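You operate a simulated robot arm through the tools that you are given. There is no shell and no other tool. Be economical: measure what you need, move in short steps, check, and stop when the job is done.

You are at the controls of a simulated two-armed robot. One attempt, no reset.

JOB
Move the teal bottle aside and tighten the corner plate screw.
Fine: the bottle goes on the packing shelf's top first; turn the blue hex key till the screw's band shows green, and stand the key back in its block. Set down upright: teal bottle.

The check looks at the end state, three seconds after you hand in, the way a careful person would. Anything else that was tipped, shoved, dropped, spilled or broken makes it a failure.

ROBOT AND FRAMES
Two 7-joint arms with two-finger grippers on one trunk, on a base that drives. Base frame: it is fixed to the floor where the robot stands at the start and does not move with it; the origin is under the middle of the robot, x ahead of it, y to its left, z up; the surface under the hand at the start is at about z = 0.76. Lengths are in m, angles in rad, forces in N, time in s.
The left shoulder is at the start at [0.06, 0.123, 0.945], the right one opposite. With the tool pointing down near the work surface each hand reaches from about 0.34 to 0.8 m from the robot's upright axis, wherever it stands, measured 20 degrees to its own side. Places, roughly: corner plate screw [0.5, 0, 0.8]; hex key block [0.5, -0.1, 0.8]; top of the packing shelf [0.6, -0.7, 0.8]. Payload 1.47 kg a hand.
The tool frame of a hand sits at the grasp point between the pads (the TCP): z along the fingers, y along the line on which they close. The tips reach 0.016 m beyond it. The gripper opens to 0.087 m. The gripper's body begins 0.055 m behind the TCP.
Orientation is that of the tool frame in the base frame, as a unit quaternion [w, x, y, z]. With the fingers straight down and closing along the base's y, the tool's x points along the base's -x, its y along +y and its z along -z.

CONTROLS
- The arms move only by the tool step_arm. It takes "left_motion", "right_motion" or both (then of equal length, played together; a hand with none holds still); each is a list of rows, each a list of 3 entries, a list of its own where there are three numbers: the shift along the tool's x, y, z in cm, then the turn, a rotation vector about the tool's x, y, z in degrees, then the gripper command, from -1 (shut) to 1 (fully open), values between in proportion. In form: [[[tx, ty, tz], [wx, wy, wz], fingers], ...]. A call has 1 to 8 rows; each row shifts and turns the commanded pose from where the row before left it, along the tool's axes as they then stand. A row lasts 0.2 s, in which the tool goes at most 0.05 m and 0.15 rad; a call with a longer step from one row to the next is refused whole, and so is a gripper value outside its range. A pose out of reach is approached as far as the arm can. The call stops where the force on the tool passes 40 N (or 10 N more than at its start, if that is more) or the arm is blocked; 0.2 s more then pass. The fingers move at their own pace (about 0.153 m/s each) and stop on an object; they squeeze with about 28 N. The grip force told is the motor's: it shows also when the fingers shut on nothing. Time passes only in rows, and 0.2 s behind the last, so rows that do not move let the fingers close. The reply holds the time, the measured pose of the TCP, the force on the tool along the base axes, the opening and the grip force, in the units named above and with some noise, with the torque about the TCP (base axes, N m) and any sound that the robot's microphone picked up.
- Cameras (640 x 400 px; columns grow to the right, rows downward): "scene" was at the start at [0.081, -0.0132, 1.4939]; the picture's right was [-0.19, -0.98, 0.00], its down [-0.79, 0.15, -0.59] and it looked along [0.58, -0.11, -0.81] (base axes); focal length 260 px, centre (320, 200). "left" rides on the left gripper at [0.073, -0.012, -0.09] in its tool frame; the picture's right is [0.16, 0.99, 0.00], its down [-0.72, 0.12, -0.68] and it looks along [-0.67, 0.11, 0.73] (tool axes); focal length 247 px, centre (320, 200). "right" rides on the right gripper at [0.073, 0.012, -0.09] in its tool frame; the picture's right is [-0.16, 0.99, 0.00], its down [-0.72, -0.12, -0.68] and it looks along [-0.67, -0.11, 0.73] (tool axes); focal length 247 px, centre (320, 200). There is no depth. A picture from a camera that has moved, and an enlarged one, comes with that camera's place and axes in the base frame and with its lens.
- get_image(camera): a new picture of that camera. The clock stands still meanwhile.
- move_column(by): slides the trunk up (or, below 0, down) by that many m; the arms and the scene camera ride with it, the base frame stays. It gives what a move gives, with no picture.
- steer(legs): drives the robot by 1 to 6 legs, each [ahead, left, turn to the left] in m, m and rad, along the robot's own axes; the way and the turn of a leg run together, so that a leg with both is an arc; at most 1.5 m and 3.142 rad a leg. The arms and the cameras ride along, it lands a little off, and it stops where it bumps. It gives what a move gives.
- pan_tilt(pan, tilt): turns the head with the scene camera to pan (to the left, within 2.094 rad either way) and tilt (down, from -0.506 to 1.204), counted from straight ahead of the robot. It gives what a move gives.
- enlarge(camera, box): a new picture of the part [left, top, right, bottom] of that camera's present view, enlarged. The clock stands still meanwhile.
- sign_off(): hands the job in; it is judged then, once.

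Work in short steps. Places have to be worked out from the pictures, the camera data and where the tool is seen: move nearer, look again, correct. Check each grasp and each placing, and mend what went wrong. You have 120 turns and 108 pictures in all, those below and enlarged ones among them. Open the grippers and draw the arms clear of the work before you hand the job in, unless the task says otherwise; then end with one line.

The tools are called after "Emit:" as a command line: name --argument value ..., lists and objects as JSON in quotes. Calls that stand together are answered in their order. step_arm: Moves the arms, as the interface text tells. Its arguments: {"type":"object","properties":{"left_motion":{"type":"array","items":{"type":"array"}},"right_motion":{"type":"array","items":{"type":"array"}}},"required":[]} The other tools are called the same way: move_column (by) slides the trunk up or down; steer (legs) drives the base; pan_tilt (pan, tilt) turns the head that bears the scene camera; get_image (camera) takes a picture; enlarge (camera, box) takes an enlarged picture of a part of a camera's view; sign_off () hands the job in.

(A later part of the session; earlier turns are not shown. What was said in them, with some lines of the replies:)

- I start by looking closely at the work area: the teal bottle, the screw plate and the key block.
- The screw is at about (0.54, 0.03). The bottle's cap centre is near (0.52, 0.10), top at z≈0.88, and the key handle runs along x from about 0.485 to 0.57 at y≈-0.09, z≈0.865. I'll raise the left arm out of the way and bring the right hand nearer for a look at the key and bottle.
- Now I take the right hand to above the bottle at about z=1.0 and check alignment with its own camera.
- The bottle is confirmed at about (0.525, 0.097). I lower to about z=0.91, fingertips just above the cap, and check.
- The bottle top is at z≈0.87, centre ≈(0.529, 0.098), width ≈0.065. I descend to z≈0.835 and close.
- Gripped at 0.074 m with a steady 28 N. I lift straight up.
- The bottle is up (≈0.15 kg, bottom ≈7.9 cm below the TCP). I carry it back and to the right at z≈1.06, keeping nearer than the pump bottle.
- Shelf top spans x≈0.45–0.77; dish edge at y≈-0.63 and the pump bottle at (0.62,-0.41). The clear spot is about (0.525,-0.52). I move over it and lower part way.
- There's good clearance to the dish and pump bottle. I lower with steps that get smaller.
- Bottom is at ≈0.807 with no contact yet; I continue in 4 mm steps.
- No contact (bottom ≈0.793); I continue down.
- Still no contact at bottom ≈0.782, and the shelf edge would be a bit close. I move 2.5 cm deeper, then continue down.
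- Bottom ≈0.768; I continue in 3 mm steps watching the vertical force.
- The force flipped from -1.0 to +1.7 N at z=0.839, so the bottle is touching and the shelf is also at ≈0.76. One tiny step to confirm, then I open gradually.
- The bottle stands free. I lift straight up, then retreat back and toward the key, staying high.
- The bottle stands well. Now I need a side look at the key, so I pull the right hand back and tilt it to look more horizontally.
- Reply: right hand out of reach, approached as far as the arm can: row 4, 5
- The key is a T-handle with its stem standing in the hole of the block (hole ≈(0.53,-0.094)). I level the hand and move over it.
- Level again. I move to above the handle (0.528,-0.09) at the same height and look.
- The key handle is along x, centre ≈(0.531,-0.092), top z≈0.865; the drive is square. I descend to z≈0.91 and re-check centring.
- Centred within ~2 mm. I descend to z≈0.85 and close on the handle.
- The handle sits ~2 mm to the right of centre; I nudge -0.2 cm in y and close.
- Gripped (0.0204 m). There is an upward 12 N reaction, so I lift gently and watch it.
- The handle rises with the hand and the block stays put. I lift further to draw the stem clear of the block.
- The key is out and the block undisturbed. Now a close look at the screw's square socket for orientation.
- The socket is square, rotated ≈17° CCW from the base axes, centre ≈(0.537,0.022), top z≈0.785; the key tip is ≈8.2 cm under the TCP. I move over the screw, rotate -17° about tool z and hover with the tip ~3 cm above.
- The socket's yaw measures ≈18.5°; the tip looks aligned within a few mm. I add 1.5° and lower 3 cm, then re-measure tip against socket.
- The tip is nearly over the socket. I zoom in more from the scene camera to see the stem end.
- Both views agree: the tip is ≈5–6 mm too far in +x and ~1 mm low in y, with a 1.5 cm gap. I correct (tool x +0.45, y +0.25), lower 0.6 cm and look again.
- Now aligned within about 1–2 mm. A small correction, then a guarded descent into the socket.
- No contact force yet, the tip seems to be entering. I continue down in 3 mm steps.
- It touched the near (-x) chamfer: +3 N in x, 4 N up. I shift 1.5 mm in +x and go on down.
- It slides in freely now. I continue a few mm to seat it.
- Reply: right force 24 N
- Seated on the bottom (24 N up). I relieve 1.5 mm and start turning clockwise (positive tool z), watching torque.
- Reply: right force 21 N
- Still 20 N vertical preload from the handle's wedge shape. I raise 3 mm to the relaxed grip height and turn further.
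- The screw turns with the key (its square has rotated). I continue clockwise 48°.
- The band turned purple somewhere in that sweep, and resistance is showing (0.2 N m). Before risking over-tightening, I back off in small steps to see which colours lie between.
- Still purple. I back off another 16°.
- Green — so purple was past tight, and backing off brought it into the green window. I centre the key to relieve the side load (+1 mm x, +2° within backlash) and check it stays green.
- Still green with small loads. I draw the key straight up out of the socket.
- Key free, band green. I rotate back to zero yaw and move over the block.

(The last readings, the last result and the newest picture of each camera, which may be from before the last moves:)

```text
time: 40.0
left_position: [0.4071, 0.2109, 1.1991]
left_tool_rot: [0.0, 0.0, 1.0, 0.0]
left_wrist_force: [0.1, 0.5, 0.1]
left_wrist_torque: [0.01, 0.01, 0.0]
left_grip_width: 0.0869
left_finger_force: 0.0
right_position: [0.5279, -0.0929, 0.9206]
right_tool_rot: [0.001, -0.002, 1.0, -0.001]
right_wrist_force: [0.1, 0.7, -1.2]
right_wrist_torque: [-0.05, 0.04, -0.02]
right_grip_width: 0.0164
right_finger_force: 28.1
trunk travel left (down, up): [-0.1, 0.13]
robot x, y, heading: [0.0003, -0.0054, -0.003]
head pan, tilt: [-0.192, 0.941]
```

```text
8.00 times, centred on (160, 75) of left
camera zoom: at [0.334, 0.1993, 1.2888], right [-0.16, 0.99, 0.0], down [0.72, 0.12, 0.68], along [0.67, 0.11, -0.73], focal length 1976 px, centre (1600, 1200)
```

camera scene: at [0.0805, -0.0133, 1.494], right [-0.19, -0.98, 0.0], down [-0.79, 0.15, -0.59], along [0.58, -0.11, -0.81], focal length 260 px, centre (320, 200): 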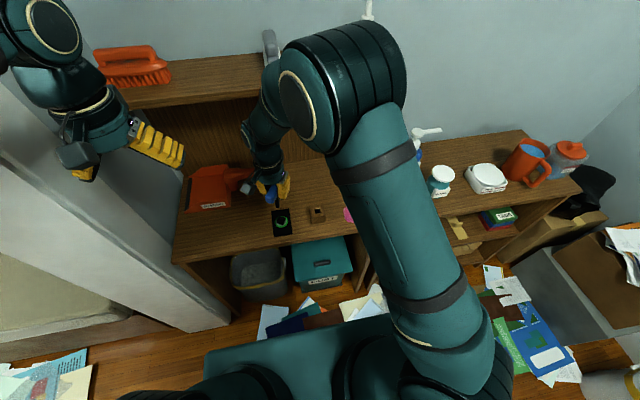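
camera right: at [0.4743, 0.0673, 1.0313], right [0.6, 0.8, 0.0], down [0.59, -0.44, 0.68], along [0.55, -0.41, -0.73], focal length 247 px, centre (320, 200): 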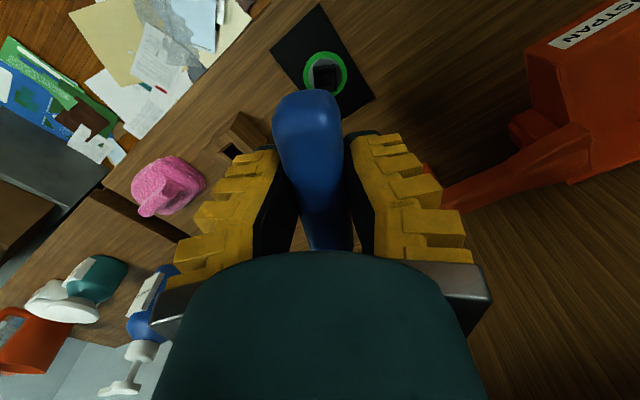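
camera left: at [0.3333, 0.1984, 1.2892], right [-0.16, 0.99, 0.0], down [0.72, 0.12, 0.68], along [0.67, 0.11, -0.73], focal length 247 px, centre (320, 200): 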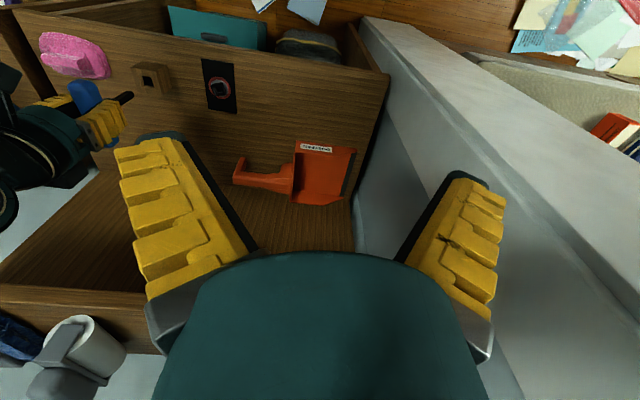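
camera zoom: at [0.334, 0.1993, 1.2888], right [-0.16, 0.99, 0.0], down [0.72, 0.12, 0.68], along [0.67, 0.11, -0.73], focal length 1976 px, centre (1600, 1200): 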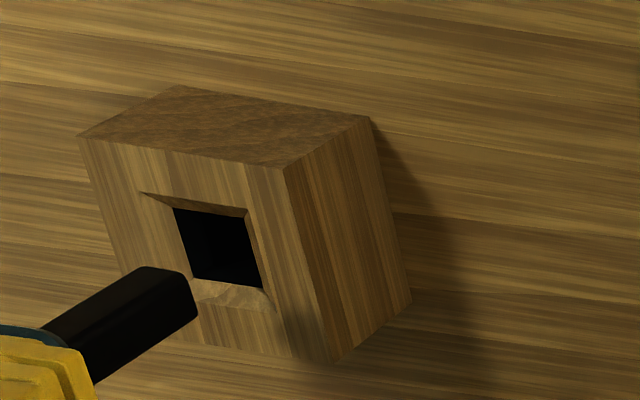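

Tip is at z≈0.839 over the block (top ≈0.815), about 4–5 mm too far +y. I shift -0.4 cm in y, lower 1.3 cm and re-check.

Emit:
step_arm --right_motion '[[[0, -0.4, 0], [0, 0, 0], -1], [[0, 0, 1.3], [0, 0, 0], -1]]'

Emit:
enlarge --camera "scene" --box '[302, 195, 334, 215]'

Emit:
enlarge --camera "left" --box '[120, 50, 200, 100]'

```text
time: 40.6
left_position: [0.4064, 0.2117, 1.1995]
left_tool_rot: [0.0, 0.0, 1.0, -0.001]
left_wrist_force: [-0.2, -0.2, -0.5]
left_wrist_torque: [0.0, 0.03, -0.02]
left_grip_width: 0.087
left_finger_force: 0.1
right_position: [0.5281, -0.0971, 0.9078]
right_tool_rot: [0.0, -0.001, 1.0, 0.0]
right_wrist_force: [-0.9, 0.6, -1.3]
right_wrist_torque: [0.03, -0.03, -0.01]
right_grip_width: 0.0162
right_finger_force: 27.8
trunk travel left (down, up): [-0.1, 0.13]
robot x, y, heading: [0.0029, 0.0003, 0.004]
head pan, tilt: [-0.192, 0.941]
```

```text
16.00 times, centred on (318, 205) of scene
camera zoom: at [0.0813, -0.0133, 1.4939], right [-0.19, -0.98, 0.0], down [-0.79, 0.15, -0.59], along [0.58, -0.11, -0.81], focal length 4154 px, centre (352, 120)
```

zoom: 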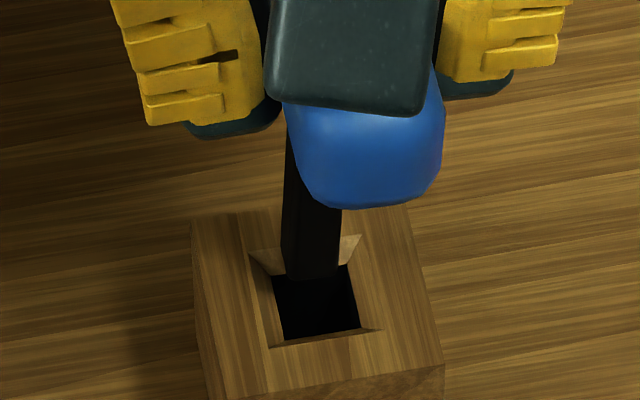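

```text
8.00 times, centred on (160, 75) of left
camera zoom: at [0.3338, 0.1983, 1.2891], right [-0.16, 0.99, 0.0], down [0.72, 0.12, 0.68], along [0.67, 0.11, -0.73], focal length 1976 px, centre (1600, 1200)
```

zoom: 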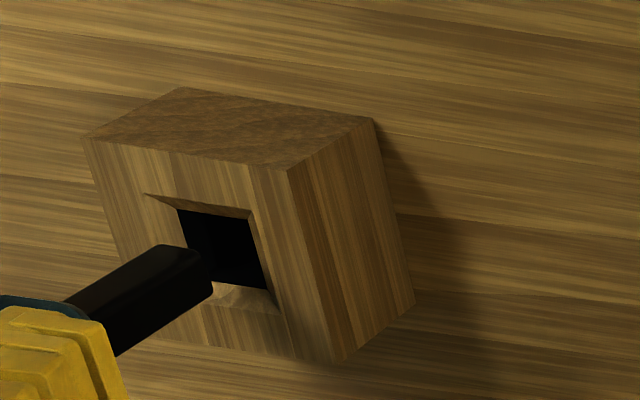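

Aligned to about 1 mm. Small trim (-0.08 cm y), then a guarded descent into the block.

Emit:
step_arm --right_motion '[[[0.05, -0.08, 0.5], [0, 0, 0], -1], [[0, 0, 0.5], [0, 0, 0], -1], [[0, 0, 0.5], [0, 0, 0], -1], [[0, 0, 0.4], [0, 0, 0], -1]]'

Emit:
enlarge --camera "scene" --box '[302, 195, 334, 215]'

```text
time: 41.6
left_position: [0.4074, 0.2103, 1.1997]
left_tool_rot: [0.001, -0.001, 1.0, 0.0]
left_wrist_force: [-0.8, -0.3, -0.8]
left_wrist_torque: [-0.02, -0.02, 0.01]
left_grip_width: 0.0872
left_finger_force: 0.1
right_position: [0.5277, -0.0989, 0.8892]
right_tool_rot: [0.0, -0.001, 1.0, 0.0]
right_wrist_force: [-0.1, 0.7, -1.1]
right_wrist_torque: [0.01, 0.0, 0.04]
right_grip_width: 0.0161
right_finger_force: 28.0
trunk travel left (down, up): [-0.1, 0.13]
robot x, y, heading: [-0.0012, 0.001, -0.002]
head pan, tilt: [-0.192, 0.941]
```

```text
16.00 times, centred on (318, 205) of scene
camera zoom: at [0.081, -0.0132, 1.4939], right [-0.19, -0.98, 0.0], down [-0.79, 0.15, -0.59], along [0.58, -0.11, -0.81], focal length 4154 px, centre (352, 120)
```

zoom: 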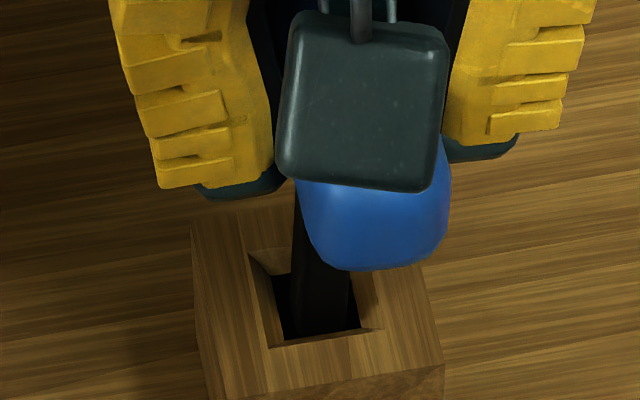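

The stem is inside the hole with no contact. I continue down towards the seat.

Emit:
step_arm --right_motion '[[[0, 0, 0.6], [0, 0, 0], -1], [[0, 0, 0.6], [0, 0, 0], -1], [[0, 0, 0.6], [0, 0, 0], -1], [[0, 0, 0.5], [0, 0, 0], -1]]'

```text
time: 42.6
left_position: [0.4082, 0.2122, 1.1986]
left_tool_rot: [0.0, 0.0, 1.0, 0.001]
left_wrist_force: [0.3, 0.9, -0.5]
left_wrist_torque: [-0.01, -0.06, 0.01]
left_grip_width: 0.0869
left_finger_force: 0.1
right_position: [0.5286, -0.0987, 0.8668]
right_tool_rot: [0.0, -0.001, 1.0, 0.0]
right_wrist_force: [2.6, 0.6, -0.8]
right_wrist_torque: [-0.02, -0.19, 0.01]
right_grip_width: 0.0163
right_finger_force: 27.5
trunk travel left (down, up): [-0.1, 0.13]
robot x, y, heading: [-0.0004, -0.0027, -0.002]
head pan, tilt: [-0.192, 0.941]
```

Going in with only a light +x wall contact; I nudge +0.5 mm in x and continue in smaller steps until it seats.

Emit:
step_arm --right_motion '[[[-0.06, 0, 0.3], [0, 0, 0], -1], [[0, 0, 0.3], [0, 0, 0], -1], [[0, 0, 0.2], [0, 0, 0], -1]]'

Emit:
enlarge --camera "scene" --box '[290, 190, 346, 225]'

```text
time: 43.4
left_position: [0.4081, 0.2112, 1.1994]
left_tool_rot: [0.001, 0.0, 1.0, 0.0]
left_wrist_force: [0.2, 0.0, -0.4]
left_wrist_torque: [0.02, 0.0, 0.03]
left_grip_width: 0.0869
left_finger_force: 0.1
right_position: [0.5274, -0.0992, 0.8572]
right_tool_rot: [0.0, -0.001, 1.0, 0.0]
right_wrist_force: [-0.1, 0.0, -1.4]
right_wrist_torque: [-0.02, -0.03, 0.01]
right_grip_width: 0.0165
right_finger_force: 27.3
trunk travel left (down, up): [-0.1, 0.13]
robot x, y, heading: [0.0018, 0.003, 0.004]
head pan, tilt: [-0.192, 0.941]
```

```text
11.43 times, centred on (318, 208) of scene
camera zoom: at [0.0811, -0.0132, 1.4939], right [-0.19, -0.98, 0.0], down [-0.79, 0.15, -0.59], along [0.58, -0.11, -0.81], focal length 2967 px, centre (343, 114)
```

zoom: 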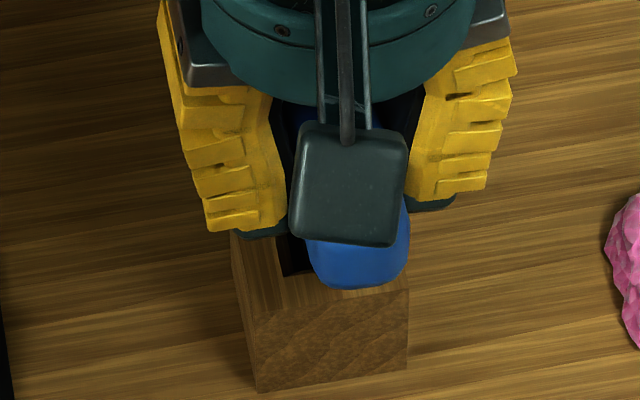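

No seat contact yet; continue in 2 mm steps.

Emit:
step_arm --right_motion '[[[0, 0, 0.2], [0, 0, 0], -1], [[0, 0, 0.2], [0, 0, 0], -1]]'

```text
time: 44.0
left_position: [0.4071, 0.2111, 1.1986]
left_tool_rot: [0.0, -0.001, 1.0, 0.0]
left_wrist_force: [0.7, -0.5, -1.0]
left_wrist_torque: [-0.01, 0.0, 0.04]
left_grip_width: 0.0868
left_finger_force: 0.0
right_position: [0.5278, -0.0989, 0.8536]
right_tool_rot: [0.0, -0.001, 1.0, 0.0]
right_wrist_force: [-1.0, -0.2, -0.7]
right_wrist_torque: [-0.02, 0.04, -0.01]
right_grip_width: 0.0164
right_finger_force: 28.2
trunk travel left (down, up): [-0.1, 0.13]
robot x, y, heading: [-0.0021, -0.0036, 0.001]
head pan, tilt: [-0.192, 0.941]
```

Emit:
step_arm --right_motion '[[[0, 0, 0.15], [0, 0, 0], -1], [[0, 0, 0.15], [0, 0, 0], -1]]'

```text
time: 44.6
left_position: [0.4058, 0.2107, 1.1987]
left_tool_rot: [0.001, 0.0, 1.0, 0.0]
left_wrist_force: [0.2, 0.4, -0.3]
left_wrist_torque: [0.0, 0.0, -0.02]
left_grip_width: 0.0867
left_finger_force: 0.1
right_position: [0.5285, -0.0993, 0.852]
right_tool_rot: [0.001, 0.0, 1.0, 0.0]
right_wrist_force: [-3.2, -0.1, 13.6]
right_wrist_torque: [0.03, 0.15, 0.03]
right_grip_width: 0.0208
right_finger_force: 28.5
trunk travel left (down, up): [-0.1, 0.13]
robot x, y, heading: [-0.0002, 0.0028, 0.001]
head pan, tilt: [-0.192, 0.941]
```

Seated: the same height and grip width as when I first gripped it. I open the gripper and lift straight up.

Emit:
step_arm --right_motion '[[[0, 0, 0], [0, 0, 0], -0.3], [[0, 0, 0], [0, 0, 0], 0.3], [[0, 0, 0], [0, 0, 0], 0.5], [[0, 0, -2], [0, 0, 0], 0.5], [[0, 0, -3], [0, 0, 0], 0.5], [[0, 0, -4], [0, 0, 0], 1], [[0, 0, -4], [0, 0, 0], 1], [[2, -2, -3], [0, 0, 0], 1]]'

Emit:
get_image --camera "right"

Emit:
enlarge --camera "scene" --box '[240, 150, 400, 250]'

Emit:
enlarge --camera "left" --box '[60, 20, 300, 170]'

```text
time: 46.4
left_position: [0.4059, 0.2106, 1.1999]
left_tool_rot: [0.0, 0.0, 1.0, 0.001]
left_wrist_force: [0.1, 0.2, 0.5]
left_wrist_torque: [0.01, -0.04, -0.01]
left_grip_width: 0.087
left_finger_force: 0.1
right_position: [0.5069, -0.1211, 1.0116]
right_tool_rot: [0.0, -0.001, 1.0, 0.0]
right_wrist_force: [-0.5, -0.2, 0.2]
right_wrist_torque: [-0.02, 0.02, 0.01]
right_grip_width: 0.087
right_finger_force: 0.0
trunk travel left (down, up): [-0.1, 0.13]
robot x, y, heading: [-0.0011, -0.0017, 0.001]
head pan, tilt: [-0.192, 0.941]
```

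```text
33 pictures are left
camera right: at [0.4327, -0.1096, 1.1014], right [0.16, 0.99, 0.0], down [0.72, -0.11, 0.68], along [0.67, -0.11, -0.73], focal length 247 px, centre (320, 200)
```

right: 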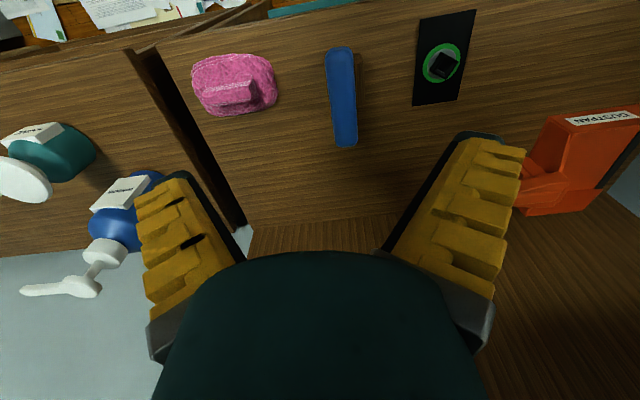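

```text
4.00 times, centred on (320, 200) of scene
camera zoom: at [0.0795, -0.0143, 1.494], right [-0.19, -0.98, 0.0], down [-0.79, 0.16, -0.59], along [0.58, -0.11, -0.81], focal length 1038 px, centre (320, 200)
```

zoom: 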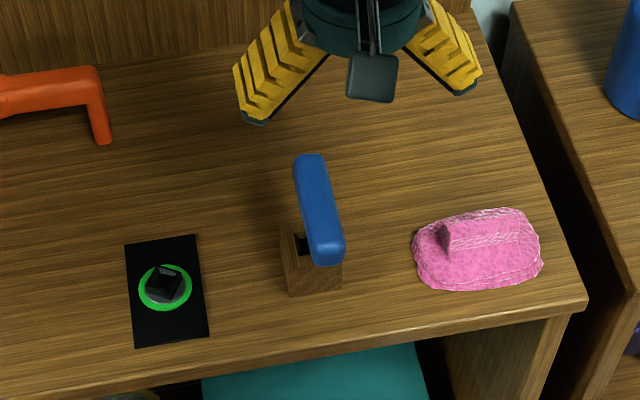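

```text
2.67 times, centred on (180, 95) of left
camera zoom: at [0.3321, 0.1974, 1.2897], right [-0.16, 0.99, 0.0], down [0.72, 0.12, 0.68], along [0.67, 0.11, -0.73], focal length 659 px, centre (693, 480)
```

zoom: 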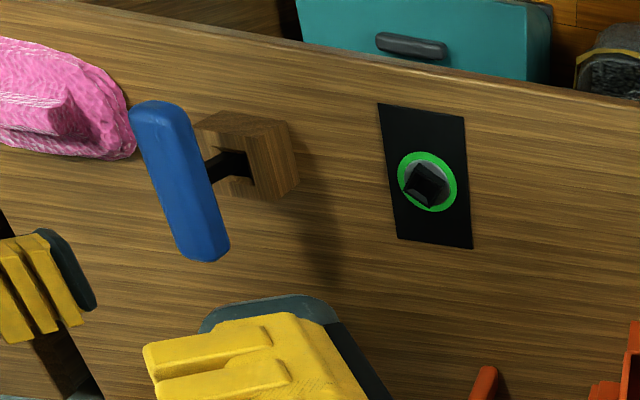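

The band is green and the key stands in its block. I check the key's seating and upright-ness close up, as the handle seems ~5 mm further right than at the start.

Emit:
enlarge --camera "left" --box '[100, 40, 180, 120]'

Emit:
enlarge --camera "scene" --box '[302, 180, 342, 230]'

```text
5.00 times, centred on (140, 80) of left
camera zoom: at [0.3321, 0.1974, 1.2897], right [-0.16, 0.99, 0.0], down [0.72, 0.12, 0.68], along [0.67, 0.11, -0.73], focal length 1235 px, centre (1220, 800)
```

zoom: 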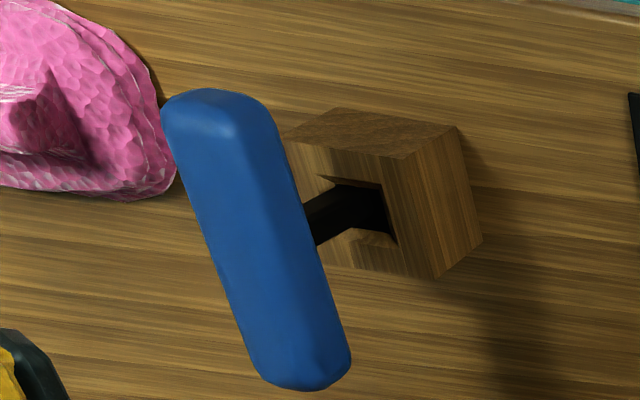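

```text
8.00 times, centred on (322, 205) of scene
camera zoom: at [0.0795, -0.0143, 1.494], right [-0.19, -0.98, 0.0], down [-0.79, 0.16, -0.59], along [0.58, -0.11, -0.81], focal length 2077 px, centre (304, 160)
```

zoom: 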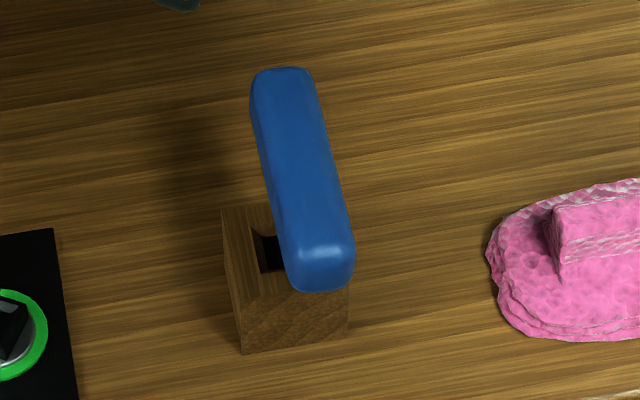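

It is fully seated, with only the play of the hole. I draw the right arm clear and take a last look at everything.

Emit:
step_arm --right_motion '[[[2, -4, -2], [0, 0, 0], 1], [[2, -4, -2], [0, 0, 0], 1], [[1, -4, -2], [0, 0, 0], 1], [[1, -3, -1], [0, 0, 0], 1]]'

Emit:
get_image --camera "scene"

Emit:
enlarge --camera "scene" --box '[380, 110, 600, 248]'

```text
time: 47.4
left_position: [0.4072, 0.21, 1.1993]
left_tool_rot: [0.0, 0.0, 1.0, 0.0]
left_wrist_force: [-0.4, 0.3, -0.6]
left_wrist_torque: [-0.02, 0.03, 0.01]
left_grip_width: 0.087
left_finger_force: 0.1
right_position: [0.45, -0.2679, 1.0812]
right_tool_rot: [0.001, -0.002, 1.0, 0.0]
right_wrist_force: [-0.2, -0.2, -0.6]
right_wrist_torque: [-0.01, 0.02, -0.03]
right_grip_width: 0.0871
right_finger_force: 0.1
trunk travel left (down, up): [-0.1, 0.13]
robot x, y, heading: [0.001, -0.0017, -0.005]
head pan, tilt: [-0.192, 0.941]
```

```text
28 pictures are left
camera scene: at [0.0809, -0.0134, 1.4939], right [-0.19, -0.98, 0.0], down [-0.79, 0.15, -0.59], along [0.58, -0.11, -0.81], focal length 260 px, centre (320, 200)
```

scene: 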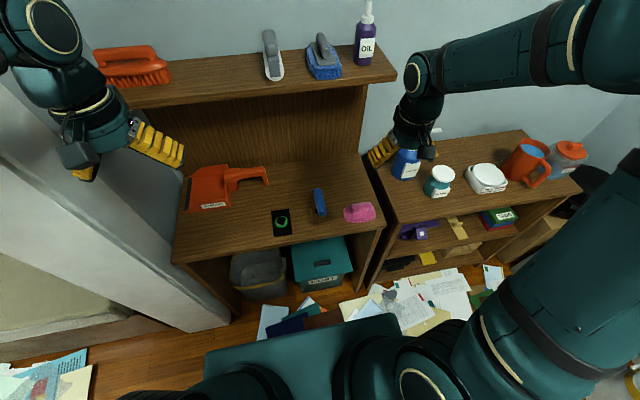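

```text
2.90 times, centred on (490, 179) of scene
camera zoom: at [0.0809, -0.0134, 1.4939], right [-0.19, -0.98, 0.0], down [-0.79, 0.15, -0.59], along [0.58, -0.11, -0.81], focal length 752 px, centre (-173, 261)
```

zoom: 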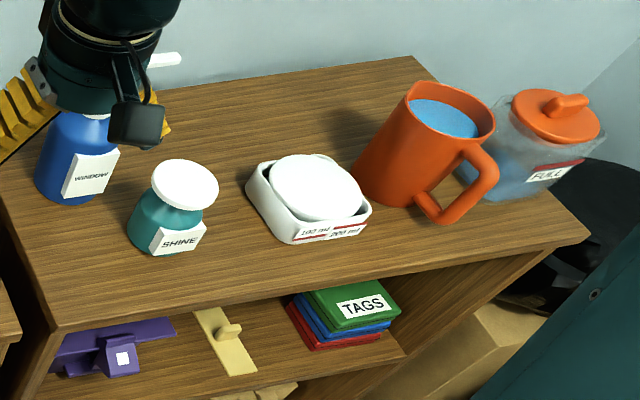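

The bottle is upright on the packing shelf, the band is green, the key is back in its block, nothing else was disturbed and the arms are clear. I hand in.

Emit:
sign_off

```text
The job is handed in.
```

The teal bottle is upright on top of the packing shelf, the corner plate screw's band shows green, and the blue key is back in its block. I turned the screw past green to purple once, then backed it off until it showed green again. The key leans a few millimetres within the play of its hole. The last pictures show nothing else moved.
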